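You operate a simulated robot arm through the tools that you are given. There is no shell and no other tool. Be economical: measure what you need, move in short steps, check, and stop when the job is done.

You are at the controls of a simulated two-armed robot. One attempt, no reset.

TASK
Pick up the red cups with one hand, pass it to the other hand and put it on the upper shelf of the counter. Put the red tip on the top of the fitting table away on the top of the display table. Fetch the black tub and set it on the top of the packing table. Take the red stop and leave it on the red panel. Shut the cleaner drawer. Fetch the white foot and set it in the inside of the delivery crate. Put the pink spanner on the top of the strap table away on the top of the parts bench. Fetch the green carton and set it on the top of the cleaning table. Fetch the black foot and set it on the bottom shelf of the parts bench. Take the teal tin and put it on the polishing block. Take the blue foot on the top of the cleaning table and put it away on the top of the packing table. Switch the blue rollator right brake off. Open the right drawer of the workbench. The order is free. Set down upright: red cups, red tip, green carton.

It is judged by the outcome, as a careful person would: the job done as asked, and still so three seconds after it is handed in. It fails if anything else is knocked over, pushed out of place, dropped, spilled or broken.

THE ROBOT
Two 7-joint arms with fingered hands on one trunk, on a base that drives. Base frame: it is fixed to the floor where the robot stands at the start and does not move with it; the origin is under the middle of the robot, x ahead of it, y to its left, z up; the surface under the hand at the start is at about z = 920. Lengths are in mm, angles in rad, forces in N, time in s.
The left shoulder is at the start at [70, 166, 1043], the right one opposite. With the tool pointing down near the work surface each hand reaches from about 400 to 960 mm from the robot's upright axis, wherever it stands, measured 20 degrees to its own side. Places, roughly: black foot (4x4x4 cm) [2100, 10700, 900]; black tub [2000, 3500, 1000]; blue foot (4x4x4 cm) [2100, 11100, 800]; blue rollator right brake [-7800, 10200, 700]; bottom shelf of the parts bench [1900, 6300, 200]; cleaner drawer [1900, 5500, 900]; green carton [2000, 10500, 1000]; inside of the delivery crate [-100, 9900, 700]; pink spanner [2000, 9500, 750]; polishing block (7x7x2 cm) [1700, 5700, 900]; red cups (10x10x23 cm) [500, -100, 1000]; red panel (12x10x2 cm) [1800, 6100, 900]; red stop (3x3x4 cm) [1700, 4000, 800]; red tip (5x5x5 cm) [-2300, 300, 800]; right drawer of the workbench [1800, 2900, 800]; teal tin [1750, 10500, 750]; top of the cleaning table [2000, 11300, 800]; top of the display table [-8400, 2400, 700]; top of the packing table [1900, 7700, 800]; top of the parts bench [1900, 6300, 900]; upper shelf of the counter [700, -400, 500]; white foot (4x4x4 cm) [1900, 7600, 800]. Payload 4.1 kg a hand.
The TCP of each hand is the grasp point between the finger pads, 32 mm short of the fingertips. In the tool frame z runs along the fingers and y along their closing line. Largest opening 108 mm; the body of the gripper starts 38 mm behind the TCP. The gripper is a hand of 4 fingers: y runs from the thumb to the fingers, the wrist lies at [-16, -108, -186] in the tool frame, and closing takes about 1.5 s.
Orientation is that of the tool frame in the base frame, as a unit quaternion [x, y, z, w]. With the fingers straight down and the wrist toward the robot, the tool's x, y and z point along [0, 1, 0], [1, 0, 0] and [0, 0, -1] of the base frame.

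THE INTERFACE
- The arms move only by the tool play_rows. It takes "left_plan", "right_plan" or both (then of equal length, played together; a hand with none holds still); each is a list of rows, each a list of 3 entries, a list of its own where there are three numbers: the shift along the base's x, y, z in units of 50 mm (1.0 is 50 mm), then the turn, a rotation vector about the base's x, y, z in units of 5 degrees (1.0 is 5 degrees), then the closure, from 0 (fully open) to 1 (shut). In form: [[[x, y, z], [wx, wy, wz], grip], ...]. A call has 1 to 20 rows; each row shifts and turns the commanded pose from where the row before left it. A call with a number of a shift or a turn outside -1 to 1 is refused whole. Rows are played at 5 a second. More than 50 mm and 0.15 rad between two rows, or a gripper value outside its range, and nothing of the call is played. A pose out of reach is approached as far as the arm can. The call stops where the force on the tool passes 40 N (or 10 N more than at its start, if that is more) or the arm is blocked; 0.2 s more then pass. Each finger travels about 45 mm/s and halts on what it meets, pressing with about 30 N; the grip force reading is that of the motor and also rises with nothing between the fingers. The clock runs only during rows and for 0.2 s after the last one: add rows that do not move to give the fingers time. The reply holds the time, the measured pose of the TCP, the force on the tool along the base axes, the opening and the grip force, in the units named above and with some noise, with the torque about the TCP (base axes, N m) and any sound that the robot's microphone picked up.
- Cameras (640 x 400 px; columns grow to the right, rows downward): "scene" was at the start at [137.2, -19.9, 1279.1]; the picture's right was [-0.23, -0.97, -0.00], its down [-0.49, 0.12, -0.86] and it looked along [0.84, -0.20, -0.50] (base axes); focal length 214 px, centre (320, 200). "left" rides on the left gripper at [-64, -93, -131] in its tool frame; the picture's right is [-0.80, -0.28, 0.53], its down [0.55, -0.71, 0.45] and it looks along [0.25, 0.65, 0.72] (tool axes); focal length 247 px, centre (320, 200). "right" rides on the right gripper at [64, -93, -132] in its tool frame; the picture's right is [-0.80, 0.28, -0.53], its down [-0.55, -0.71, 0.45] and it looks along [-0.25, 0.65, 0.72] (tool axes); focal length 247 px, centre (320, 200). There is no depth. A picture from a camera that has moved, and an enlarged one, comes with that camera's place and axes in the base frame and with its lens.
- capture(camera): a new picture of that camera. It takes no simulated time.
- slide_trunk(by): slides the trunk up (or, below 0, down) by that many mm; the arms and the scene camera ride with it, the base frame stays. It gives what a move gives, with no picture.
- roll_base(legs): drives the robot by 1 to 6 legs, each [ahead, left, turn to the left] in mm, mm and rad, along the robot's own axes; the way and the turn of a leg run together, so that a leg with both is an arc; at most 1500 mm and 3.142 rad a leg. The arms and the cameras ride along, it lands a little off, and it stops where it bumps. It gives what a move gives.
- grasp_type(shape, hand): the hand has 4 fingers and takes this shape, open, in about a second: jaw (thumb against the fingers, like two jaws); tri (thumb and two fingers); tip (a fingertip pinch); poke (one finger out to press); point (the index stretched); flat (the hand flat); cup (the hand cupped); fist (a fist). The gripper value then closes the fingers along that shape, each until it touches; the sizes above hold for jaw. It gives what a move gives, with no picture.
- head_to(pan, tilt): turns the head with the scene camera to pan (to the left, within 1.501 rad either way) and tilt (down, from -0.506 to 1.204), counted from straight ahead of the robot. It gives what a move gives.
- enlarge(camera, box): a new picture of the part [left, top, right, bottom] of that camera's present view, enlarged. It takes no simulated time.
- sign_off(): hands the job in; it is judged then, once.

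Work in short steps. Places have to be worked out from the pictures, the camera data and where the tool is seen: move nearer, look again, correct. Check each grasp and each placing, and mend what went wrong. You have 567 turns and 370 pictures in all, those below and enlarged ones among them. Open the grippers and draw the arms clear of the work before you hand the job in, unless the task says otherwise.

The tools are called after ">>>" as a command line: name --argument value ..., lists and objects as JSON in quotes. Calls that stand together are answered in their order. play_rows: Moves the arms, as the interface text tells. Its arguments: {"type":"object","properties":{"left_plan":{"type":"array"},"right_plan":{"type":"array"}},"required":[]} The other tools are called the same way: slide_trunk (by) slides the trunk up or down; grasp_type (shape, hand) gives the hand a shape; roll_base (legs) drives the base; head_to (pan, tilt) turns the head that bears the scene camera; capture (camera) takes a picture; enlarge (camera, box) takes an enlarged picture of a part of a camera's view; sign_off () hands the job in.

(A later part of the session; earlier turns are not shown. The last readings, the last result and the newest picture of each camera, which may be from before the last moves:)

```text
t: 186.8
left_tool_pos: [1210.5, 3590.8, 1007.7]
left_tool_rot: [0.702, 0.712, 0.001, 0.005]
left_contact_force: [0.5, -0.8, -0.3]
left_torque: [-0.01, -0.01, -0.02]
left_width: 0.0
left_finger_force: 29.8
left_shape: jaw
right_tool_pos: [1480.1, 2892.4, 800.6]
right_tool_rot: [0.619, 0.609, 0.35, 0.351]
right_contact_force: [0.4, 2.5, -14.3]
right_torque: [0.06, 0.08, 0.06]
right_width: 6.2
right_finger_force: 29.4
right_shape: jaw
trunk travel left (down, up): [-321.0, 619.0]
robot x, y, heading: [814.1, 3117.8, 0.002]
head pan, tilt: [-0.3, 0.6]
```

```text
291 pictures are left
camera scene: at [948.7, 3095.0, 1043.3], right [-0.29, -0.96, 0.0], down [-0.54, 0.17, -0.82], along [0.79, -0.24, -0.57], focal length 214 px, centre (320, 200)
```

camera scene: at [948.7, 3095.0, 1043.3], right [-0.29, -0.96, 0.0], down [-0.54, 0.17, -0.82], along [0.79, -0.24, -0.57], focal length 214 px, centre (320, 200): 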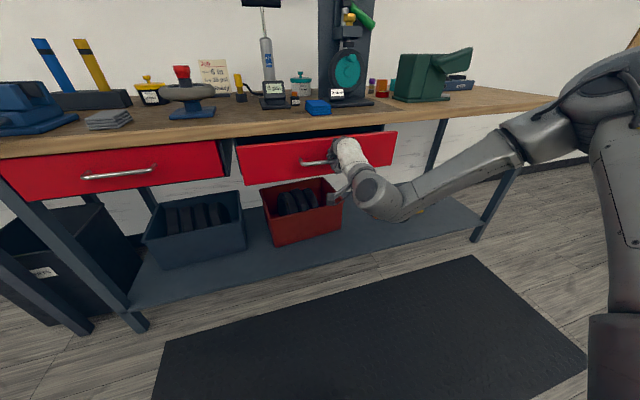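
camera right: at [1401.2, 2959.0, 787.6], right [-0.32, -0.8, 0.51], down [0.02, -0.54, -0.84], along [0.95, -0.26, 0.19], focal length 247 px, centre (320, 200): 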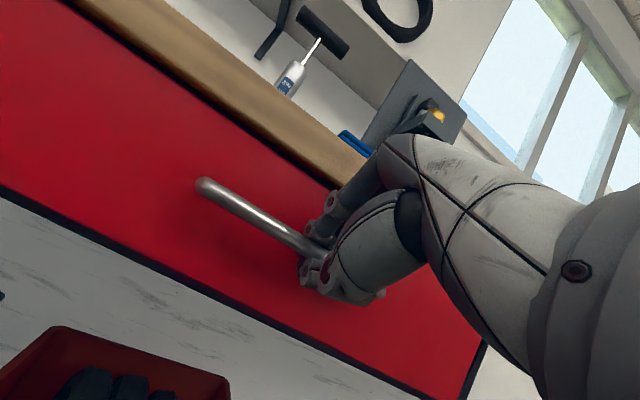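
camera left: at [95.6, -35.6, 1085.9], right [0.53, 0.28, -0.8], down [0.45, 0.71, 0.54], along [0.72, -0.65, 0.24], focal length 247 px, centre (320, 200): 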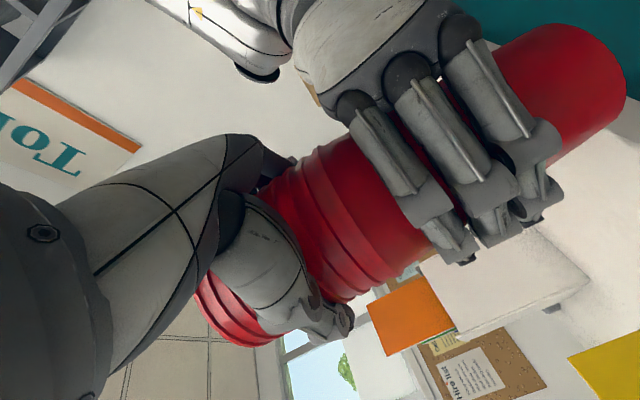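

The drawer comes along. I pull it further open by 220 mm.

>>> roll_base --legs '[[-220, 0, 0]]'

>>> capture --camera "scene"

```text
t: 188.5
left_tool_pos: [1044.9, 3591.7, 1007.4]
left_tool_rot: [0.7, 0.714, 0.002, 0.006]
left_contact_force: [0.2, -0.1, 0.6]
left_torque: [0.05, -0.05, -0.02]
left_width: 0.0
left_finger_force: 30.4
left_shape: jaw
right_tool_pos: [1315.6, 2892.4, 798.9]
right_tool_rot: [0.621, 0.609, 0.348, 0.351]
right_contact_force: [1.7, 0.1, -8.5]
right_torque: [0.02, 0.04, 0.0]
right_width: 5.9
right_finger_force: 29.9
right_shape: jaw
trunk travel left (down, up): [-321.0, 619.0]
robot x, y, heading: [649.9, 3120.8, 0.005]
head pan, tilt: [-0.3, 0.6]
stopped in leg 1: the robot was blocked; the commanded pose is now the measured one
```

```text
290 pictures are left
camera scene: at [783.5, 3096.9, 1043.6], right [-0.29, -0.96, 0.0], down [-0.54, 0.16, -0.82], along [0.79, -0.24, -0.57], focal length 214 px, centre (320, 200)
```

scene: 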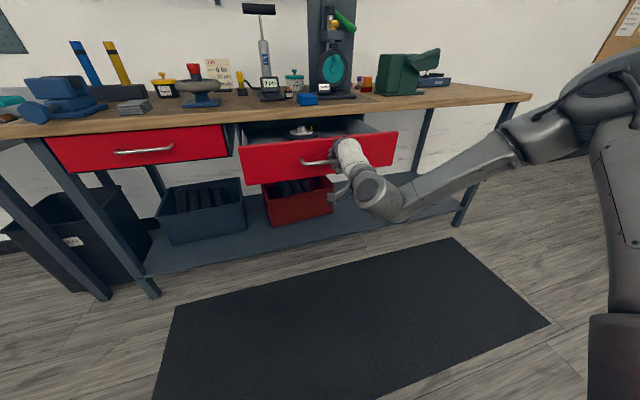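

The drawer is open about 245 mm and at its stop. I release the handle and draw the hand back.

>>> play_rows --right_plan '[[[0, 0, 0], [0, 0, 0], 0.6], [[0, 0, 0], [0, 0, 0], 0.5], [[0, 0, 0], [0, 0, 0], 0.5], [[0, 0, 0], [0, 0, 0], 0.5], [[-0.5, 0, 0.2], [0, 0, 0], 0.5], [[-0.7, 0, 0.3], [0, 0, 0], 0.3], [[-0.5, -0.3, 0.5], [0, 0, 0], 0], [[0, -0.3, 0.7], [0, 0, 0], 0], [[0, -0.3, 0.7], [0, 0, 0], 0], [[0, 0, 0.7], [0, 0, 0], 0]]'

>>> capture --camera "scene"

```text
t: 190.7
left_tool_pos: [1045.7, 3593.3, 1006.8]
left_tool_rot: [0.701, 0.713, 0.001, 0.007]
left_contact_force: [-0.2, 0.3, 0.6]
left_torque: [0.01, 0.01, 0.04]
left_width: 0.1
left_finger_force: 30.4
left_shape: jaw
right_tool_pos: [1230.2, 2847.4, 955.3]
right_tool_rot: [0.62, 0.608, 0.35, 0.352]
right_contact_force: [0.5, 1.4, -0.3]
right_torque: [-0.01, -0.02, 0.0]
right_width: 107.8
right_finger_force: 0.1
right_shape: jaw
trunk travel left (down, up): [-321.0, 619.0]
robot x, y, heading: [650.3, 3118.5, 0.005]
head pan, tilt: [-0.3, 0.6]
```

```text
289 pictures are left
camera scene: at [782.4, 3097.6, 1043.6], right [-0.29, -0.96, 0.0], down [-0.54, 0.16, -0.83], along [0.79, -0.24, -0.56], focal length 214 px, centre (320, 200)
```

scene: 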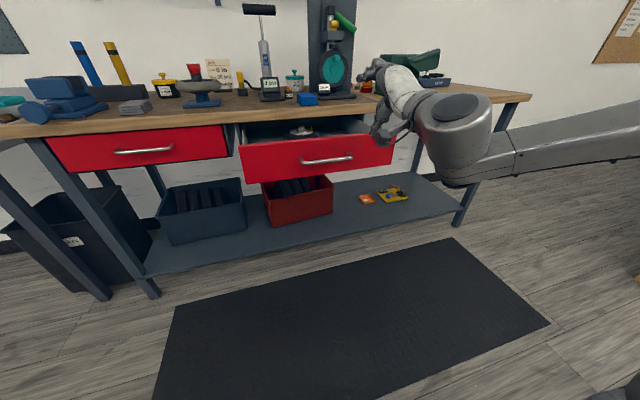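

The right drawer is open. I fold the right hand back and move left to see the black tub and the red stop.

>>> play_rows --right_plan '[[[-0.25, -0.3, 0.2], [0, 1, 0], 0], [[-0.25, -0.3, 0.2], [0, 1, 0], 0], [[-0.25, -0.3, 0.2], [0, 1, 0], 0], [[-0.25, -0.3, 0.2], [0, 1, 0], 0], [[-0.25, -0.3, 0.2], [0, 1, 0], 0], [[-0.25, -0.3, 0.2], [0, 1, 0], 0], [[-0.25, -0.3, 0.2], [0, 1, 0], 0], [[-0.25, -0.3, 0.2], [0, 1, 0], 0], [[-0.25, -0.3, 0.2], [0, 1, 0], 0], [[-0.25, -0.3, 0.2], [0, 1, 0], 0], [[-0.25, -0.3, 0.2], [0, 1, 0], 0], [[-0.25, -0.3, 0.2], [0, 1, 0], 0]]'

>>> slide_trunk --by 250

>>> head_to --pan 0.5 --tilt 0.5

>>> capture --camera "scene"

>>> head_to --pan 1.5 --tilt 0.5

>>> capture --camera "scene"

```text
t: 193.3
left_tool_pos: [1046.0, 3591.6, 1007.3]
left_tool_rot: [0.702, 0.713, 0.002, 0.006]
left_contact_force: [-0.2, 1.0, 0.0]
left_torque: [-0.01, 0.02, 0.02]
left_width: 0.0
left_finger_force: 30.5
left_shape: jaw
right_tool_pos: [1079.1, 2668.2, 1077.0]
right_tool_rot: [0.711, 0.703, -0.007, 0.0]
right_contact_force: [1.2, 0.4, 0.1]
right_torque: [-0.02, -0.01, -0.08]
right_width: 107.9
right_finger_force: 0.1
right_shape: jaw
trunk travel left (down, up): [-321.0, 619.0]
robot x, y, heading: [648.3, 3120.9, 0.005]
head pan, tilt: [-0.3, 0.6]
```

```text
t: 195.9
left_tool_pos: [1044.2, 3591.9, 1256.9]
left_tool_rot: [0.701, 0.714, 0.002, 0.006]
left_contact_force: [-0.4, 0.3, 0.5]
left_torque: [0.0, 0.01, 0.01]
left_width: 0.0
left_finger_force: 30.1
left_shape: jaw
right_tool_pos: [1078.9, 2667.5, 1326.7]
right_tool_rot: [0.712, 0.702, -0.006, 0.0]
right_contact_force: [0.0, -0.5, -0.2]
right_torque: [-0.06, 0.01, -0.01]
right_width: 107.9
right_finger_force: 0.0
right_shape: jaw
trunk travel left (down, up): [-571.0, 369.0]
robot x, y, heading: [648.9, 3122.1, 0.006]
head pan, tilt: [-0.3, 0.6]
```

```text
t: 197.0
left_tool_pos: [1044.6, 3592.9, 1257.1]
left_tool_rot: [0.701, 0.713, 0.001, 0.006]
left_contact_force: [-0.1, -0.1, 0.3]
left_torque: [-0.03, -0.01, -0.01]
left_width: 0.3
left_finger_force: 29.9
left_shape: jaw
right_tool_pos: [1078.9, 2667.5, 1326.8]
right_tool_rot: [0.712, 0.702, -0.007, 0.0]
right_contact_force: [-0.8, -0.4, 0.6]
right_torque: [0.01, 0.03, 0.01]
right_width: 107.6
right_finger_force: 0.0
right_shape: jaw
trunk travel left (down, up): [-571.0, 369.0]
robot x, y, heading: [648.8, 3119.8, 0.007]
head pan, tilt: [0.499, 0.499]
```

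```text
288 pictures are left
camera scene: at [777.7, 3166.7, 1302.6], right [0.48, -0.88, 0.0], down [-0.42, -0.23, -0.88], along [0.77, 0.42, -0.48], focal length 214 px, centre (320, 200)
```

scene: 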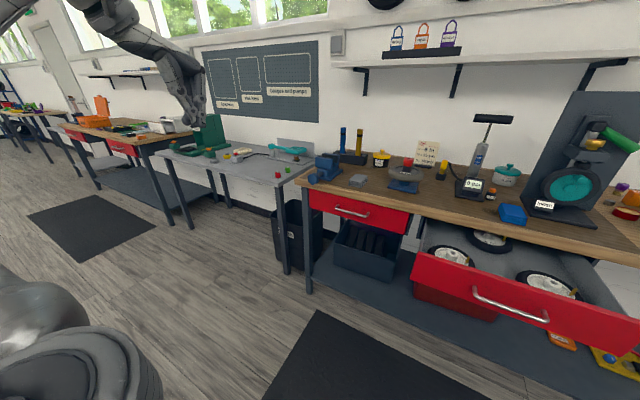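

```text
t: 198.3
left_tool_pos: [1044.3, 3592.8, 1257.4]
left_tool_rot: [0.701, 0.714, 0.001, 0.006]
left_contact_force: [0.1, 0.6, -0.6]
left_torque: [-0.02, 0.03, -0.02]
left_width: 0.0
left_finger_force: 29.9
left_shape: jaw
right_tool_pos: [1079.5, 2667.2, 1327.0]
right_tool_rot: [0.712, 0.702, -0.006, 0.0]
right_contact_force: [-0.3, 0.8, -0.3]
right_torque: [-0.01, -0.03, 0.0]
right_width: 107.7
right_finger_force: 0.0
right_shape: jaw
trunk travel left (down, up): [-571.0, 369.0]
robot x, y, heading: [645.8, 3123.3, 0.012]
head pan, tilt: [1.499, 0.499]
```

```text
287 pictures are left
camera scene: at [704.1, 3213.5, 1302.7], right [1.0, -0.07, 0.0], down [-0.03, -0.48, -0.88], along [0.06, 0.88, -0.48], focal length 214 px, centre (320, 200)
```

scene: 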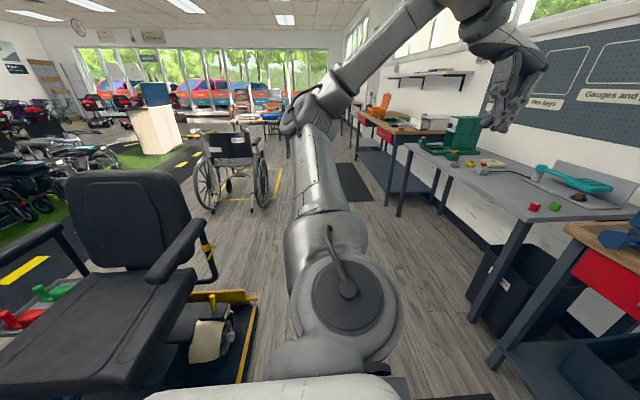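

I move ahead and left to view the workbench's left end and the grey table closely.

>>> roll_base --legs '[[150, 550, 0]]'

>>> head_to --pan 0.0 --tilt 0.45

>>> capture --camera "scene"

>>> enlarge --camera "scene" --box '[320, 80, 640, 280]'

```text
t: 201.5
left_tool_pos: [1187.3, 4140.9, 1257.1]
left_tool_rot: [0.7, 0.714, 0.002, 0.006]
left_contact_force: [-0.3, 0.2, 0.3]
left_torque: [0.0, 0.03, -0.03]
left_width: 0.1
left_finger_force: 29.8
left_shape: jaw
right_tool_pos: [1222.1, 3214.3, 1326.6]
right_tool_rot: [0.711, 0.703, -0.007, 0.0]
right_contact_force: [-0.4, 1.3, 0.6]
right_torque: [-0.02, 0.0, -0.01]
right_width: 107.9
right_finger_force: 0.1
right_shape: jaw
trunk travel left (down, up): [-571.0, 369.0]
robot x, y, heading: [790.0, 3667.4, 0.008]
head pan, tilt: [1.499, 0.499]
```

```text
t: 203.1
left_tool_pos: [1187.7, 4139.9, 1257.5]
left_tool_rot: [0.701, 0.714, 0.002, 0.005]
left_contact_force: [-0.4, 0.0, 0.9]
left_torque: [-0.03, 0.01, -0.01]
left_width: 0.0
left_finger_force: 29.5
left_shape: jaw
right_tool_pos: [1222.5, 3215.4, 1326.5]
right_tool_rot: [0.711, 0.703, -0.007, 0.001]
right_contact_force: [-0.2, -0.2, -0.8]
right_torque: [0.01, 0.01, 0.03]
right_width: 108.0
right_finger_force: 0.1
right_shape: jaw
trunk travel left (down, up): [-571.0, 369.0]
robot x, y, heading: [790.8, 3668.6, 0.006]
head pan, tilt: [0.0, 0.45]
```

```text
286 pictures are left
camera scene: at [932.6, 3670.9, 1307.1], right [0.01, -1.0, 0.0], down [-0.44, 0.0, -0.9], along [0.9, 0.01, -0.44], focal length 214 px, centre (320, 200)
```

scene: 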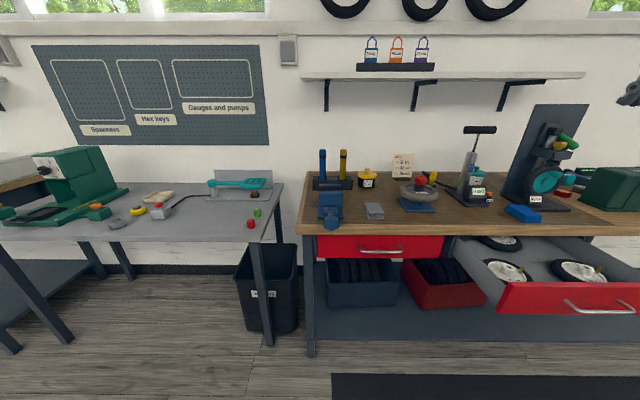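

```text
2.00 times, centred on (480, 180) of scene
camera zoom: at [932.6, 3670.9, 1307.1], right [0.01, -1.0, 0.0], down [-0.44, 0.0, -0.9], along [0.9, 0.01, -0.44], focal length 429 px, centre (0, 240)
```

zoom: 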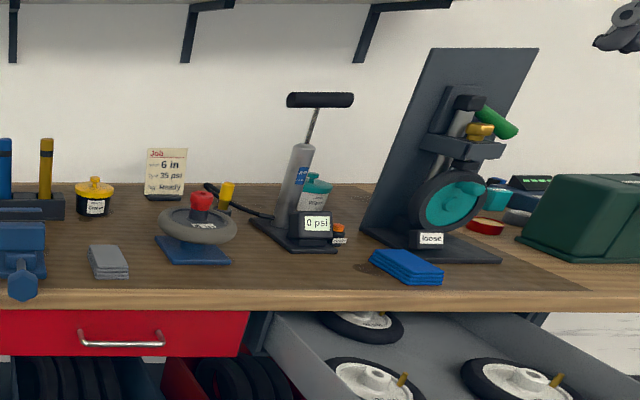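

I zoom in on the black container with the yellow lid and on the red piece on the grey table.

>>> enlarge --camera "scene" --box '[300, 140, 420, 215]'

>>> enlarge --camera "scene" --box '[120, 160, 300, 260]'

```text
5.33 times, centred on (360, 178) of scene
camera zoom: at [932.6, 3670.9, 1307.1], right [0.01, -1.0, 0.0], down [-0.44, 0.0, -0.9], along [0.9, 0.01, -0.44], focal length 1144 px, centre (107, 320)
```

zoom: 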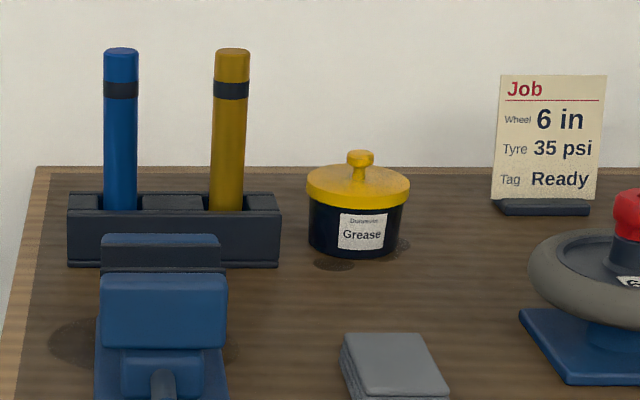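

```text
3.56 times, centred on (210, 210) of scene
camera zoom: at [932.6, 3670.9, 1307.1], right [0.01, -1.0, 0.0], down [-0.44, 0.0, -0.9], along [0.9, 0.01, -0.44], focal length 763 px, centre (711, 164)
```

zoom: 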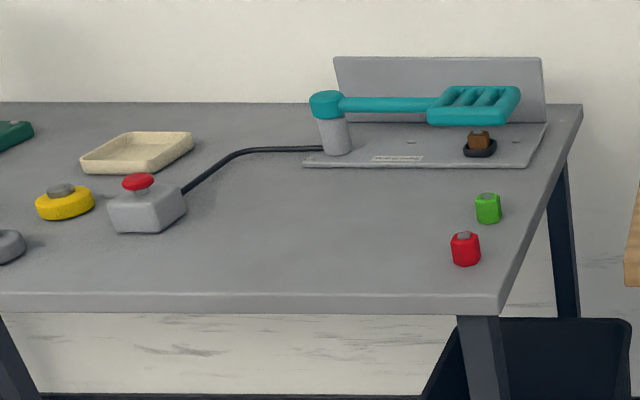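

The tub is the black "Grease" pot (about (1990, 3440)), the red stop is the octagonal red piece (about (1702, 3973, 820)). I drive closer so both are in reach.

>>> roll_base --legs '[[400, 32, 0]]'

>>> head_to --pan 0.3 --tilt 0.7

>>> capture --camera "scene"

>>> head_to --pan -0.3 --tilt 0.6

>>> capture --camera "scene"

```text
t: 205.6
left_tool_pos: [1582.1, 4177.5, 1257.7]
left_tool_rot: [0.699, 0.715, 0.002, 0.006]
left_contact_force: [0.9, 0.5, -0.4]
left_torque: [0.01, 0.0, 0.01]
left_width: 0.0
left_finger_force: 30.0
left_shape: jaw
right_tool_pos: [1621.6, 3252.8, 1325.7]
right_tool_rot: [0.71, 0.704, -0.006, 0.001]
right_contact_force: [-0.1, 0.3, -0.1]
right_torque: [0.0, 0.0, 0.0]
right_width: 107.8
right_finger_force: 0.1
right_shape: jaw
trunk travel left (down, up): [-571.0, 369.0]
robot x, y, heading: [1187.1, 3705.1, 0.012]
head pan, tilt: [0.0, 0.45]
```

```text
t: 206.4
left_tool_pos: [1581.9, 4177.2, 1258.7]
left_tool_rot: [0.699, 0.715, 0.003, 0.007]
left_contact_force: [0.2, 0.5, 0.5]
left_torque: [-0.01, 0.01, 0.01]
left_width: 0.0
left_finger_force: 30.3
left_shape: jaw
right_tool_pos: [1620.5, 3252.1, 1327.5]
right_tool_rot: [0.71, 0.704, -0.007, 0.0]
right_contact_force: [0.2, 0.1, -0.4]
right_torque: [0.01, 0.02, -0.04]
right_width: 107.8
right_finger_force: 0.1
right_shape: jaw
trunk travel left (down, up): [-571.0, 369.0]
robot x, y, heading: [1190.0, 3706.0, 0.013]
head pan, tilt: [0.3, 0.7]
```

```text
282 pictures are left
camera scene: at [1318.4, 3732.1, 1285.0], right [0.31, -0.95, 0.0], down [-0.61, -0.2, -0.77], along [0.73, 0.23, -0.64], focal length 214 px, centre (320, 200)
```

scene: 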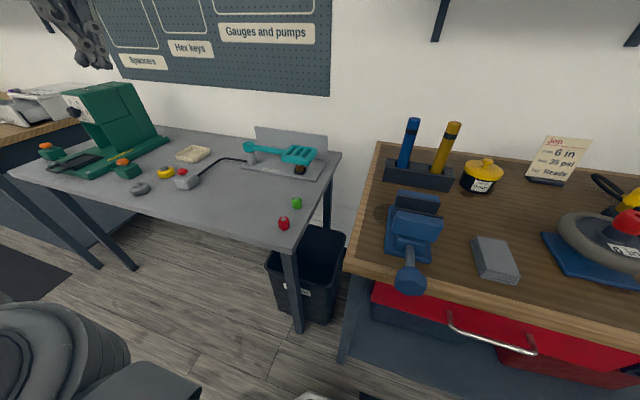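

```text
t: 207.4
left_tool_pos: [1583.2, 4177.2, 1257.1]
left_tool_rot: [0.699, 0.715, 0.002, 0.006]
left_contact_force: [0.7, 0.3, -0.1]
left_torque: [-0.01, -0.01, -0.02]
left_width: 0.0
left_finger_force: 30.1
left_shape: jaw
right_tool_pos: [1620.8, 3252.8, 1327.7]
right_tool_rot: [0.71, 0.704, -0.007, 0.001]
right_contact_force: [0.6, 0.3, 0.0]
right_torque: [0.04, 0.0, 0.01]
right_width: 107.9
right_finger_force: 0.1
right_shape: jaw
trunk travel left (down, up): [-571.0, 369.0]
robot x, y, heading: [1186.9, 3704.4, 0.011]
head pan, tilt: [-0.3, 0.6]
```

```text
281 pictures are left
camera scene: at [1322.4, 3681.1, 1293.6], right [-0.28, -0.96, 0.0], down [-0.54, 0.16, -0.82], along [0.79, -0.23, -0.57], focal length 214 px, centre (320, 200)
```

scene: 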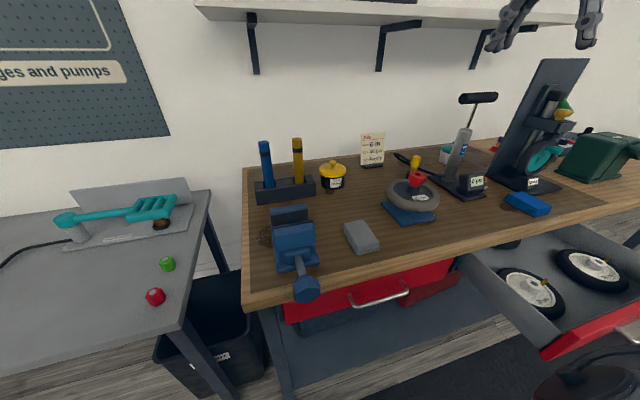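

The stop is at about (1708, 3973, 820). I lower the trunk and bring the left hand above it with a reduced opening.

>>> slide_trunk --by -150

>>> play_rows --left_plan '[[[0.5, -0.8, -0.2], [0, 0, 0], 0.6], [[0.5, -0.8, -0.2], [0, 0, 0], 0.4], [[0.5, -0.8, -0.2], [0, 0, 0], 0.4], [[0.5, -0.8, -0.2], [0, 0, 0], 0.4], [[0.5, -0.8, -0.2], [0, 0, 0], 0.4], [[0, 0, -0.8], [0, 0, 0], 0.4], [[0, 0, -0.8], [0, 0, 0], 0.4], [[0, 0, 0], [0, 0, 0], 0.4]]'

>>> capture --camera "left"

```text
t: 209.2
left_tool_pos: [1580.6, 4178.2, 1108.0]
left_tool_rot: [0.699, 0.715, 0.003, 0.007]
left_contact_force: [-0.1, 0.9, 0.3]
left_torque: [0.02, 0.0, 0.01]
left_width: 0.1
left_finger_force: 30.0
left_shape: jaw
right_tool_pos: [1621.6, 3252.3, 1176.3]
right_tool_rot: [0.71, 0.704, -0.007, 0.0]
right_contact_force: [-0.9, -0.2, -0.3]
right_torque: [0.01, -0.04, 0.01]
right_width: 107.6
right_finger_force: 0.1
right_shape: jaw
trunk travel left (down, up): [-421.0, 519.0]
robot x, y, heading: [1188.7, 3704.0, 0.012]
head pan, tilt: [-0.3, 0.6]
```

```text
t: 211.0
left_tool_pos: [1706.2, 3977.8, 976.5]
left_tool_rot: [0.699, 0.715, 0.003, 0.006]
left_contact_force: [0.8, 0.1, -0.3]
left_torque: [0.0, 0.04, -0.01]
left_width: 64.4
left_finger_force: 0.2
left_shape: jaw
right_tool_pos: [1621.0, 3252.8, 1176.8]
right_tool_rot: [0.71, 0.704, -0.007, 0.001]
right_contact_force: [0.5, 0.4, 0.1]
right_torque: [-0.02, -0.01, 0.04]
right_width: 107.4
right_finger_force: 0.0
right_shape: jaw
trunk travel left (down, up): [-421.0, 519.0]
robot x, y, heading: [1189.3, 3704.8, 0.016]
head pan, tilt: [-0.3, 0.6]
```

```text
280 pictures are left
camera left: at [1614.0, 3911.9, 1108.3], right [-0.26, -0.81, -0.53], down [-0.71, 0.53, -0.46], along [0.65, 0.26, -0.71], focal length 247 px, centre (320, 200)
```

left: 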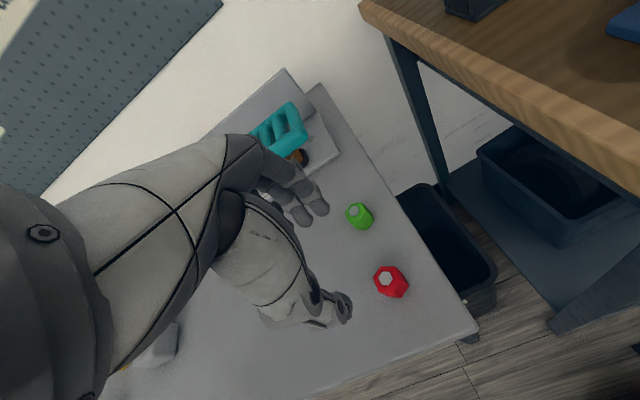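

The left camera confirms (1710, 3971). I descend onto it.

>>> play_rows --left_plan '[[[0.03, -0.05, -0.9], [0, 0, 0], 0.4], [[0.03, -0.05, -0.9], [0, 0, 0], 0.4], [[0.02, -0.04, -0.6], [0, 0, 0], 0.4], [[0, 0, -0.28], [0, 0, 0], 0.4], [[0, 0, 0], [0, 0, 0], 0.4]]'

>>> capture --camera "left"

>>> head_to --pan 0.5 --tilt 0.7

>>> capture --camera "scene"

```text
t: 212.2
left_tool_pos: [1708.9, 3971.7, 842.8]
left_tool_rot: [0.699, 0.715, 0.002, 0.006]
left_contact_force: [-0.3, 0.9, -0.9]
left_torque: [0.0, 0.01, 0.02]
left_width: 64.6
left_finger_force: 0.1
left_shape: jaw
right_tool_pos: [1622.0, 3252.3, 1176.1]
right_tool_rot: [0.71, 0.704, -0.007, 0.001]
right_contact_force: [-0.1, 0.8, -0.8]
right_torque: [-0.01, -0.01, 0.0]
right_width: 107.8
right_finger_force: 0.1
right_shape: jaw
trunk travel left (down, up): [-421.0, 519.0]
robot x, y, heading: [1188.1, 3700.0, 0.013]
head pan, tilt: [-0.3, 0.6]
```

```text
279 pictures are left
camera left: at [1617.8, 3905.0, 975.0], right [-0.26, -0.81, -0.53], down [-0.71, 0.53, -0.46], along [0.65, 0.26, -0.71], focal length 247 px, centre (320, 200)
```

left: 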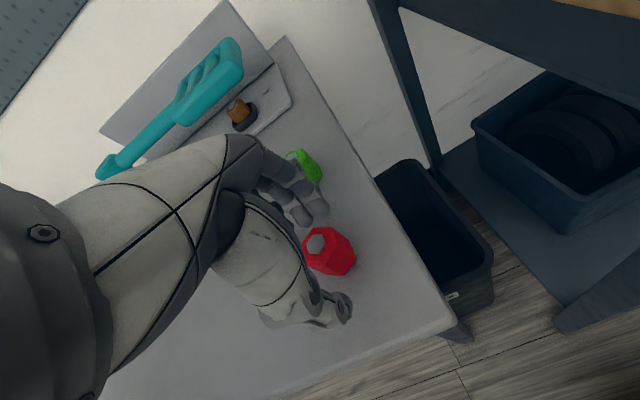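

```text
t: 213.3
left_tool_pos: [1710.3, 3970.2, 843.3]
left_tool_rot: [0.698, 0.716, 0.002, 0.006]
left_contact_force: [-0.1, -0.5, -0.8]
left_torque: [0.02, 0.0, 0.0]
left_width: 64.6
left_finger_force: 0.1
left_shape: jaw
right_tool_pos: [1621.1, 3252.8, 1176.6]
right_tool_rot: [0.71, 0.704, -0.007, 0.0]
right_contact_force: [0.7, -0.3, 0.3]
right_torque: [0.01, -0.03, -0.01]
right_width: 107.7
right_finger_force: 0.1
right_shape: jaw
trunk travel left (down, up): [-421.0, 519.0]
robot x, y, heading: [1187.4, 3705.6, 0.011]
head pan, tilt: [0.499, 0.7]
```

```text
278 pictures are left
camera scene: at [1311.9, 3747.5, 1134.9], right [0.49, -0.87, 0.0], down [-0.56, -0.31, -0.76], along [0.67, 0.37, -0.64], focal length 214 px, centre (320, 200)
```

scene: 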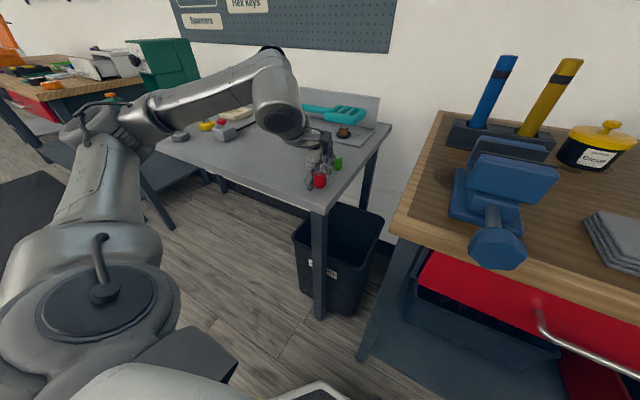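

The stop lies between the fingers. I close and lift.

>>> play_rows --left_plan '[[[0, -0.08, -0.06], [0, 0, 0], 0.5], [[0, 0, 0], [0, 0, 0], 0.7], [[0, 0, 0], [0, 0, 0], 0.85], [[0, 0, 0], [0, 0, 0], 1], [[0, 0, 0], [0, 0, 0], 1], [[0, 0, 0], [0, 0, 0], 1], [[0, 0, 0.5], [0, 0, 0], 1], [[0, 0, 0.8], [0, 0, 0], 1], [[0, 0, 0.8], [0, 0, 0], 1]]'

>>> capture --camera "left"

```text
t: 215.3
left_tool_pos: [1711.0, 3967.7, 945.3]
left_tool_rot: [0.699, 0.715, 0.003, 0.007]
left_contact_force: [-0.3, 0.1, 0.0]
left_torque: [0.01, -0.01, 0.0]
left_width: 22.8
left_finger_force: 29.9
left_shape: jaw
right_tool_pos: [1621.5, 3251.2, 1176.2]
right_tool_rot: [0.71, 0.704, -0.007, 0.0]
right_contact_force: [-0.5, 0.0, 0.4]
right_torque: [0.01, 0.01, -0.04]
right_width: 107.8
right_finger_force: 0.1
right_shape: jaw
trunk travel left (down, up): [-421.0, 519.0]
robot x, y, heading: [1184.9, 3702.8, 0.011]
head pan, tilt: [0.499, 0.7]
```

```text
277 pictures are left
camera left: at [1618.7, 3901.7, 1076.6], right [-0.26, -0.81, -0.53], down [-0.71, 0.53, -0.46], along [0.65, 0.26, -0.71], focal length 247 px, centre (320, 200)
```

left: 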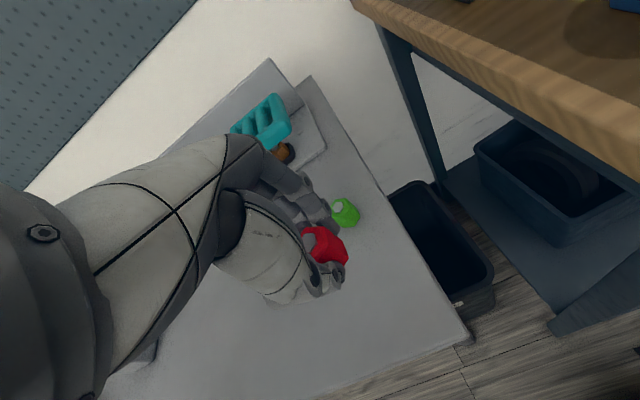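

The stop is held. I raise the trunk, lift the left hand clear and bring the right hand over the tub to look down at it.

>>> slide_trunk --by 120

>>> play_rows --right_plan '[[[0.85, 0.45, -0.1], [0, 0, 0], 0], [[0.85, 0.45, -0.1], [0, 0, 0], 0], [[0.85, 0.45, -0.1], [0, 0, 0], 0], [[0.85, 0.45, -0.1], [0, 0, 0], 0], [[0.85, 0.45, -0.1], [0, 0, 0], 0], [[0.85, 0.45, -0.1], [0, 0, 0], 0], [[0.85, 0.45, -0.1], [0, 0, 0], 0], [[0.85, 0.45, -0.1], [0, 0, 0], 0], [[0, 0, 0], [0, 0, 0], 0]]'

>>> capture --camera "right"

```text
t: 216.8
left_tool_pos: [1712.5, 3967.8, 1064.3]
left_tool_rot: [0.699, 0.715, 0.001, 0.006]
left_contact_force: [0.3, -0.6, -0.8]
left_torque: [0.02, 0.02, 0.0]
left_width: 22.5
left_finger_force: 30.3
left_shape: jaw
right_tool_pos: [1621.4, 3253.3, 1296.7]
right_tool_rot: [0.711, 0.704, -0.007, 0.001]
right_contact_force: [0.6, -0.2, -0.1]
right_torque: [0.03, 0.0, 0.0]
right_width: 107.9
right_finger_force: 0.1
right_shape: jaw
trunk travel left (down, up): [-541.0, 399.0]
robot x, y, heading: [1188.0, 3702.9, 0.011]
head pan, tilt: [0.499, 0.7]
```

```text
t: 218.8
left_tool_pos: [1710.6, 3968.1, 1063.9]
left_tool_rot: [0.698, 0.716, 0.002, 0.007]
left_contact_force: [0.3, -0.1, -1.2]
left_torque: [-0.04, -0.03, -0.01]
left_width: 22.5
left_finger_force: 29.8
left_shape: jaw
right_tool_pos: [1857.1, 3377.4, 1239.1]
right_tool_rot: [0.71, 0.704, -0.006, 0.001]
right_contact_force: [-0.8, -0.4, -0.1]
right_torque: [0.0, 0.01, -0.01]
right_width: 107.9
right_finger_force: 0.1
right_shape: jaw
right hand out of reach, approached as far as the arm can: row 6, 7, 8
trunk travel left (down, up): [-541.0, 399.0]
robot x, y, heading: [1186.8, 3703.5, 0.011]
head pan, tilt: [0.499, 0.7]
```

```text
276 pictures are left
camera right: at [1764.0, 3445.1, 1370.0], right [0.28, -0.79, 0.54], down [-0.71, -0.55, -0.44], along [0.64, -0.26, -0.72], focal length 247 px, centre (320, 200)
```

right: 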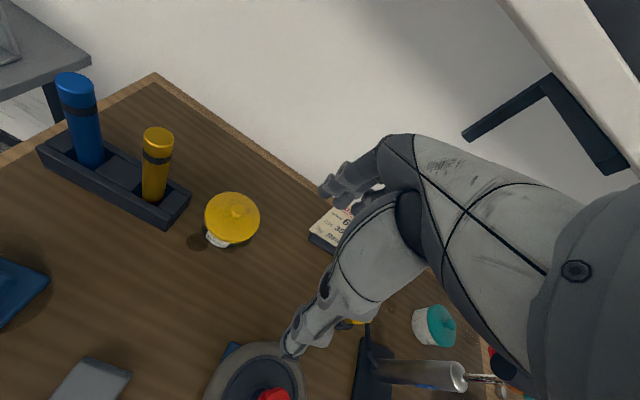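

The lid centre is at about (1985, 3437). I go lower first (better reach), then forward above it.

>>> play_rows --right_plan '[[[0.2, 0.2, -0.9], [0, 0, 0], 0], [[0.2, 0.2, -0.9], [0, 0, 0], 0], [[0.2, 0.2, -0.9], [0, 0, 0], 0], [[0.2, 0.2, -0.9], [0, 0, 0], 0], [[0.88, 0.2, 0], [0, 0, 0], 0], [[0.88, 0.2, 0], [0, 0, 0], 0], [[0, 0, 0], [0, 0, 0], 0]]'

>>> capture --camera "right"

```text
t: 220.4
left_tool_pos: [1712.4, 3968.2, 1064.6]
left_tool_rot: [0.699, 0.715, 0.002, 0.004]
left_contact_force: [-0.1, 0.2, 0.0]
left_torque: [0.02, -0.02, 0.01]
left_width: 22.6
left_finger_force: 29.7
left_shape: jaw
right_tool_pos: [1908.0, 3403.2, 1055.4]
right_tool_rot: [0.71, 0.704, -0.006, 0.0]
right_contact_force: [-0.1, 0.3, 0.3]
right_torque: [0.04, -0.02, 0.0]
right_width: 108.0
right_finger_force: 0.1
right_shape: jaw
right hand out of reach, approached as far as the arm can: row 5, 6
trunk travel left (down, up): [-541.0, 399.0]
robot x, y, heading: [1188.0, 3704.7, 0.009]
head pan, tilt: [0.499, 0.7]
```

```text
275 pictures are left
camera right: at [1816.0, 3470.8, 1186.3], right [0.28, -0.79, 0.54], down [-0.71, -0.55, -0.44], along [0.64, -0.26, -0.72], focal length 247 px, centre (320, 200)
```

right: 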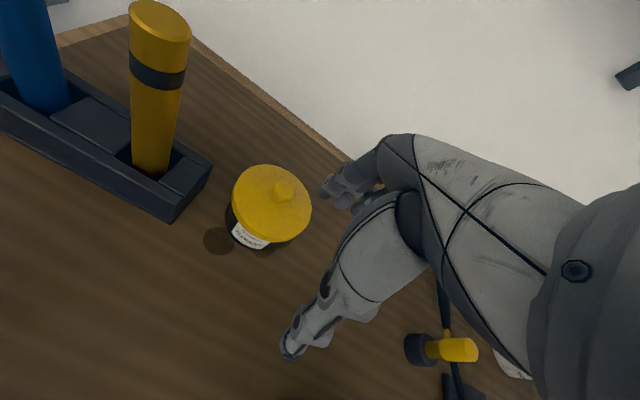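

Reach ends there, so I drive 75 mm closer and then align above the tub at (1984, 3437).

>>> roll_base --legs '[[76, 0, 0]]'

>>> play_rows --right_plan '[[[0, 0.34, -0.3], [0, 0, 0], 0], [[0, 0.34, -0.3], [0, 0, 0], 0], [[0, 0, 0], [0, 0, 0], 0]]'

>>> capture --camera "right"

```text
t: 221.4
left_tool_pos: [1786.8, 3968.0, 1064.0]
left_tool_rot: [0.699, 0.715, 0.003, 0.006]
left_contact_force: [0.4, -0.4, -0.2]
left_torque: [0.0, 0.03, -0.02]
left_width: 22.5
left_finger_force: 30.4
left_shape: jaw
right_tool_pos: [1982.4, 3403.5, 1054.3]
right_tool_rot: [0.71, 0.704, -0.007, 0.0]
right_contact_force: [0.7, -0.1, -0.8]
right_torque: [-0.01, 0.02, 0.02]
right_width: 107.7
right_finger_force: 0.0
right_shape: jaw
trunk travel left (down, up): [-541.0, 399.0]
robot x, y, heading: [1262.7, 3706.7, 0.013]
head pan, tilt: [0.499, 0.7]
```

```text
t: 222.2
left_tool_pos: [1785.7, 3969.4, 1065.6]
left_tool_rot: [0.7, 0.714, 0.002, 0.006]
left_contact_force: [0.0, 0.1, -0.5]
left_torque: [-0.02, -0.02, 0.03]
left_width: 22.6
left_finger_force: 30.3
left_shape: jaw
right_tool_pos: [1967.9, 3429.2, 1025.6]
right_tool_rot: [0.71, 0.704, -0.006, 0.0]
right_contact_force: [-0.5, -0.9, -0.9]
right_torque: [0.0, 0.0, -0.02]
right_width: 107.8
right_finger_force: 0.0
right_shape: jaw
right hand out of reach, approached as far as the arm can: row 1, 2
trunk travel left (down, up): [-541.0, 399.0]
robot x, y, heading: [1261.0, 3704.2, 0.007]
head pan, tilt: [0.499, 0.7]
```

```text
274 pictures are left
camera right: at [1876.0, 3496.7, 1156.9], right [0.28, -0.8, 0.54], down [-0.71, -0.55, -0.44], along [0.64, -0.26, -0.72], focal length 247 px, centre (320, 200)
```

right: 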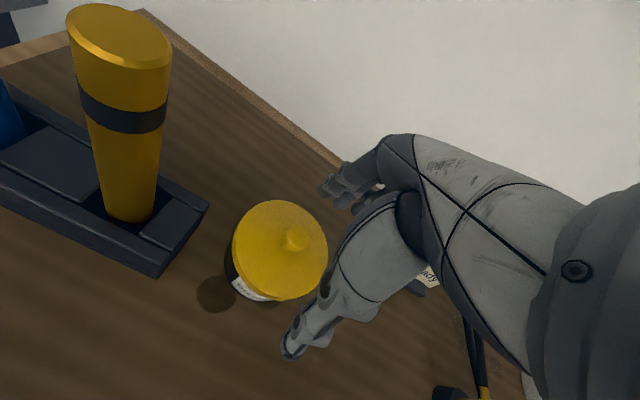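

Lid centre confirmed at (1982, 3437). I drive 20 mm closer and nudge to centre.

>>> roll_base --legs '[[22, 8, 0]]'

>>> capture --camera "right"

>>> head_to --pan -0.4 --tilt 0.6

>>> capture --camera "scene"

```text
t: 223.0
left_tool_pos: [1806.6, 3976.1, 1065.5]
left_tool_rot: [0.699, 0.715, 0.003, 0.006]
left_contact_force: [0.1, 0.3, -0.6]
left_torque: [0.0, 0.02, 0.0]
left_width: 22.7
left_finger_force: 30.3
left_shape: jaw
right_tool_pos: [1989.6, 3437.3, 1025.7]
right_tool_rot: [0.71, 0.705, -0.006, 0.0]
right_contact_force: [0.6, 0.4, -0.1]
right_torque: [-0.02, -0.03, -0.04]
right_width: 107.8
right_finger_force: 0.1
right_shape: jaw
trunk travel left (down, up): [-541.0, 399.0]
robot x, y, heading: [1285.3, 3715.5, 0.008]
head pan, tilt: [0.499, 0.7]
```

```text
273 pictures are left
camera right: at [1897.5, 3504.4, 1157.1], right [0.28, -0.8, 0.54], down [-0.71, -0.55, -0.44], along [0.64, -0.26, -0.72], focal length 247 px, centre (320, 200)
```

right: 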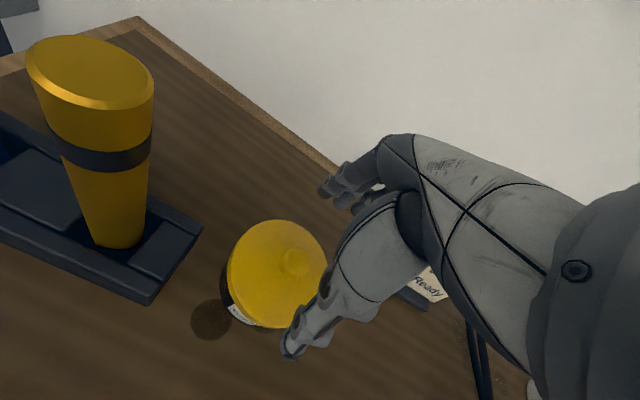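

```text
t: 224.2
left_tool_pos: [1807.7, 3975.7, 1064.2]
left_tool_rot: [0.699, 0.715, 0.002, 0.006]
left_contact_force: [0.0, -0.7, -0.3]
left_torque: [0.03, 0.0, 0.03]
left_width: 22.5
left_finger_force: 30.5
left_shape: jaw
right_tool_pos: [1990.2, 3436.3, 1024.6]
right_tool_rot: [0.71, 0.704, -0.006, 0.0]
right_contact_force: [0.2, -0.3, 0.4]
right_torque: [0.0, 0.01, -0.01]
right_width: 107.8
right_finger_force: 0.0
right_shape: jaw
trunk travel left (down, up): [-541.0, 399.0]
robot x, y, heading: [1287.9, 3714.6, 0.013]
head pan, tilt: [-0.4, 0.6]
```

```text
272 pictures are left
camera scene: at [1415.4, 3681.6, 1263.5], right [-0.38, -0.93, 0.0], down [-0.52, 0.21, -0.82], along [0.76, -0.31, -0.57], focal length 214 px, centre (320, 200)
```

scene: 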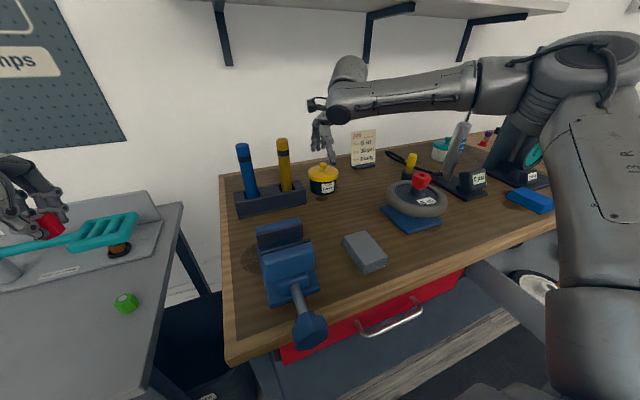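

The lid is centred at (1983, 3441, 945), bench top ≈ 889. I descend with the fingers straddling it.

>>> play_rows --right_plan '[[[-0.07, 0.04, -0.4], [0, 0, 0], 0], [[-0.07, 0.04, -0.4], [0, 0, 0], 0], [[0, 0, -0.4], [0, 0, 0], 0], [[0, 0, -0.3], [0, 0, 0], 0], [[0, 0, -0.3], [0, 0, 0], 0], [[0, 0, 0], [0, 0, 0], 0]]'

>>> capture --camera "right"

>>> enlarge --camera "scene" --box '[240, 80, 400, 180]'

```text
t: 225.6
left_tool_pos: [1805.6, 3978.6, 1065.6]
left_tool_rot: [0.699, 0.715, 0.002, 0.007]
left_contact_force: [-0.2, 0.6, -0.5]
left_torque: [-0.04, -0.04, 0.01]
left_width: 22.7
left_finger_force: 30.2
left_shape: jaw
right_tool_pos: [1973.5, 3438.8, 939.0]
right_tool_rot: [0.709, 0.705, -0.004, 0.002]
right_contact_force: [4.2, 1.3, 16.8]
right_torque: [0.11, -0.37, -0.01]
right_width: 107.9
right_finger_force: 0.2
right_shape: jaw
right hand out of reach, approached as far as the arm can: row 3, 5
trunk travel left (down, up): [-541.0, 399.0]
robot x, y, heading: [1287.2, 3709.5, 0.013]
head pan, tilt: [-0.4, 0.6]
```

```text
271 pictures are left
camera right: at [1881.6, 3505.1, 1070.5], right [0.28, -0.8, 0.54], down [-0.71, -0.55, -0.44], along [0.65, -0.26, -0.72], focal length 247 px, centre (320, 200)
```

right: 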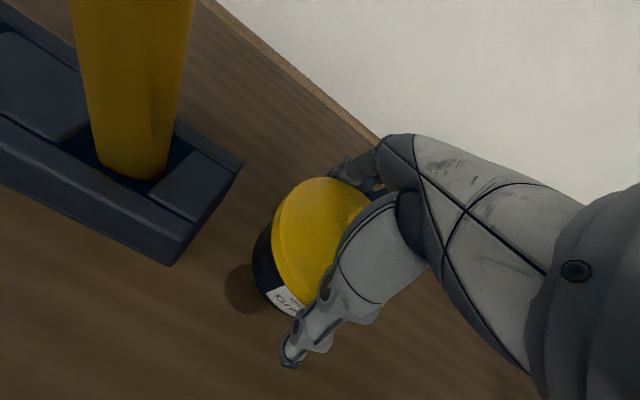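

```text
4.00 times, centred on (320, 130) of scene
camera zoom: at [1414.0, 3682.9, 1263.8], right [-0.38, -0.93, 0.0], down [-0.52, 0.21, -0.83], along [0.76, -0.31, -0.56], focal length 858 px, centre (320, 480)
```

zoom: 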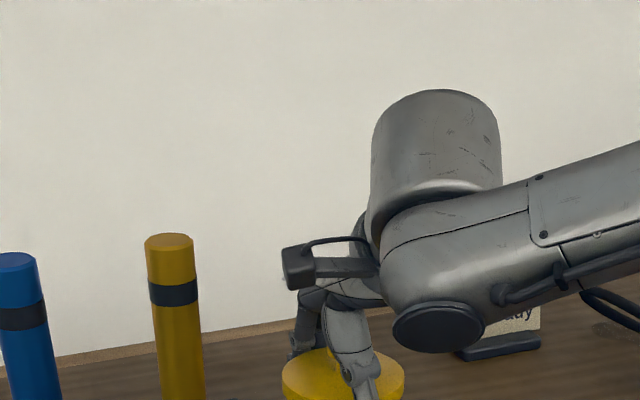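

The far fingers sit on the lid's rim because the arm fell 10 mm short. I lift, drive 12 mm closer, and descend again.

>>> play_rows --right_plan '[[[0, 0, 0.6], [0, 0, 0], 0], [[0, 0, 0.6], [0, 0, 0], 0], [[0, 0, 0], [0, 0, 0], 0]]'

>>> roll_base --legs '[[25, 0, 0]]'

>>> capture --camera "right"

```text
t: 226.4
left_tool_pos: [1808.2, 3975.5, 1064.8]
left_tool_rot: [0.699, 0.715, 0.002, 0.005]
left_contact_force: [0.1, 0.2, -0.5]
left_torque: [-0.02, -0.01, 0.0]
left_width: 22.6
left_finger_force: 30.1
left_shape: jaw
right_tool_pos: [1977.2, 3436.5, 998.3]
right_tool_rot: [0.71, 0.704, -0.006, 0.0]
right_contact_force: [0.0, -0.3, 0.0]
right_torque: [0.06, 0.04, -0.01]
right_width: 108.1
right_finger_force: 0.1
right_shape: jaw
trunk travel left (down, up): [-541.0, 399.0]
robot x, y, heading: [1282.5, 3711.9, 0.009]
head pan, tilt: [-0.4, 0.6]
```

```text
t: 227.2
left_tool_pos: [1833.3, 3976.2, 1065.1]
left_tool_rot: [0.698, 0.716, 0.002, 0.007]
left_contact_force: [-0.3, 0.0, 0.0]
left_torque: [-0.01, 0.01, 0.04]
left_width: 22.6
left_finger_force: 30.0
left_shape: jaw
right_tool_pos: [2001.1, 3437.4, 998.7]
right_tool_rot: [0.71, 0.704, -0.005, 0.001]
right_contact_force: [0.0, 0.1, 0.3]
right_torque: [0.01, 0.02, 0.02]
right_width: 107.8
right_finger_force: 0.0
right_shape: jaw
trunk travel left (down, up): [-541.0, 399.0]
robot x, y, heading: [1308.4, 3713.6, 0.015]
head pan, tilt: [-0.4, 0.6]
```

```text
269 pictures are left
camera right: at [1909.7, 3504.5, 1129.6], right [0.28, -0.8, 0.54], down [-0.71, -0.55, -0.44], along [0.64, -0.26, -0.72], focal length 247 px, centre (320, 200)
```

right: 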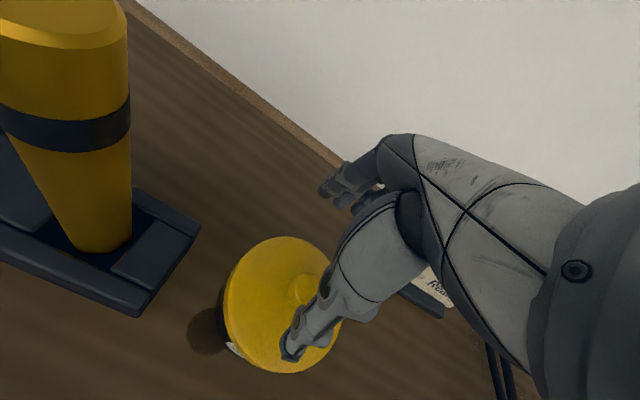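

I check the tub position again from the scene camera before descending.

>>> enlarge --camera "scene" --box '[240, 100, 400, 200]'

```text
4.00 times, centred on (320, 150) of scene
camera zoom: at [1440.5, 3681.8, 1263.7], right [-0.38, -0.93, 0.0], down [-0.52, 0.21, -0.83], along [0.76, -0.31, -0.56], focal length 858 px, centre (320, 400)
```

zoom: 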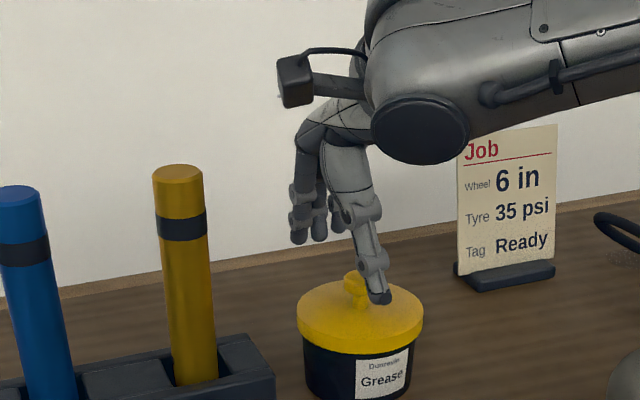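

Both cameras now agree on the lid centre at (1965, 3436, 951), width ≈97 mm. I centre precisely and descend gently.

>>> play_rows --right_plan '[[[-0.36, -0.02, 0], [0, 0, 0], 0], [[-0.36, 0, 0], [0, 0, 0], 0], [[0, 0, 0], [0, 0, 0], 0]]'

>>> capture --camera "right"

>>> enlarge --camera "scene" --box '[240, 100, 400, 200]'

```text
t: 228.1
left_tool_pos: [1831.9, 3976.4, 1064.1]
left_tool_rot: [0.699, 0.715, 0.002, 0.006]
left_contact_force: [0.4, 0.1, -0.6]
left_torque: [0.02, -0.02, 0.02]
left_width: 22.7
left_finger_force: 30.2
left_shape: jaw
right_tool_pos: [1963.7, 3437.3, 997.6]
right_tool_rot: [0.711, 0.703, -0.005, 0.001]
right_contact_force: [-0.1, -0.4, -1.0]
right_torque: [0.0, 0.03, 0.01]
right_width: 108.0
right_finger_force: 0.1
right_shape: jaw
trunk travel left (down, up): [-541.0, 399.0]
robot x, y, heading: [1306.8, 3711.1, 0.009]
head pan, tilt: [-0.4, 0.6]
```

```text
267 pictures are left
camera right: at [1872.9, 3504.2, 1129.1], right [0.28, -0.8, 0.54], down [-0.71, -0.55, -0.44], along [0.64, -0.26, -0.72], focal length 247 px, centre (320, 200)
```

right: 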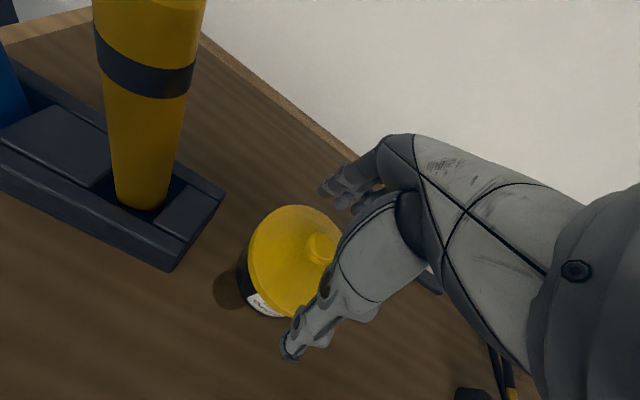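

```text
4.00 times, centred on (320, 150) of scene
camera zoom: at [1440.8, 3681.7, 1263.5], right [-0.38, -0.93, 0.0], down [-0.52, 0.21, -0.82], along [0.76, -0.31, -0.57], focal length 858 px, centre (320, 400)
```

zoom: 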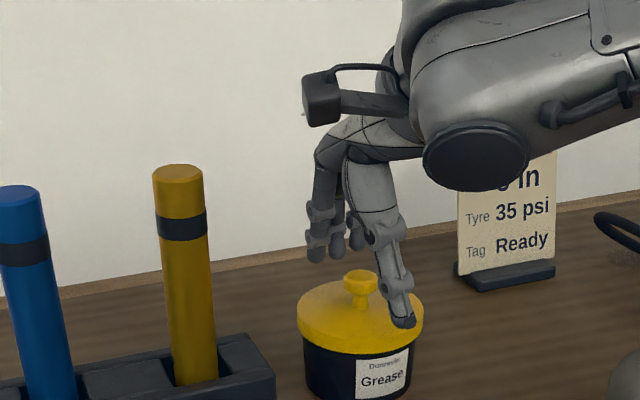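

Centred now within a few millimetres. I descend.

>>> play_rows --right_plan '[[[0.02, 0, -0.3], [0, 0, 0], 0], [[0, 0, -0.3], [0, 0, 0], 0], [[0, 0, -0.3], [0, 0, 0], 0], [[0, 0, -0.3], [0, 0, 0], 0], [[0, 0, 0], [0, 0, 0], 0]]'

>>> capture --camera "right"

>>> enlarge --camera "scene" --box '[240, 100, 400, 200]'

```text
t: 229.2
left_tool_pos: [1832.1, 3977.0, 1066.1]
left_tool_rot: [0.699, 0.715, 0.002, 0.006]
left_contact_force: [0.3, -0.1, 0.4]
left_torque: [0.0, 0.01, 0.01]
left_width: 22.6
left_finger_force: 30.2
left_shape: jaw
right_tool_pos: [1965.7, 3437.0, 939.7]
right_tool_rot: [0.709, 0.705, -0.004, 0.001]
right_contact_force: [3.1, 1.9, 11.7]
right_torque: [0.01, -0.18, 0.05]
right_width: 107.8
right_finger_force: 0.0
right_shape: jaw
trunk travel left (down, up): [-541.0, 399.0]
robot x, y, heading: [1306.7, 3714.2, 0.012]
head pan, tilt: [-0.4, 0.6]
```

```text
265 pictures are left
camera right: at [1873.8, 3504.8, 1070.1], right [0.28, -0.8, 0.54], down [-0.71, -0.55, -0.44], along [0.64, -0.26, -0.72], focal length 247 px, centre (320, 200)
```

right: 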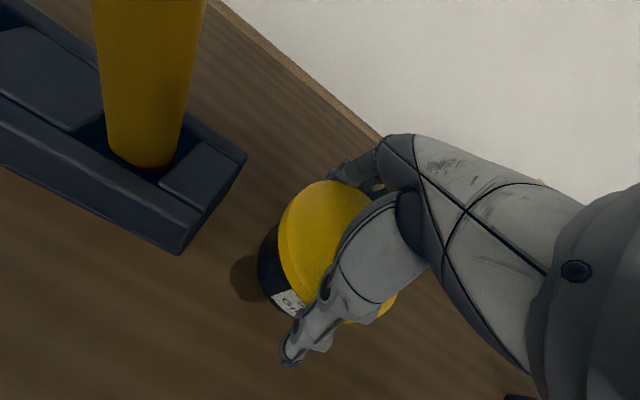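

```text
4.00 times, centred on (320, 150) of scene
camera zoom: at [1440.1, 3683.0, 1263.8], right [-0.38, -0.93, 0.0], down [-0.52, 0.21, -0.83], along [0.76, -0.31, -0.56], focal length 858 px, centre (320, 400)
```

zoom: 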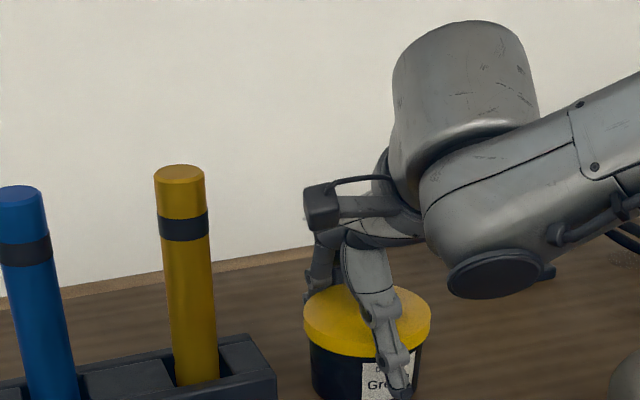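

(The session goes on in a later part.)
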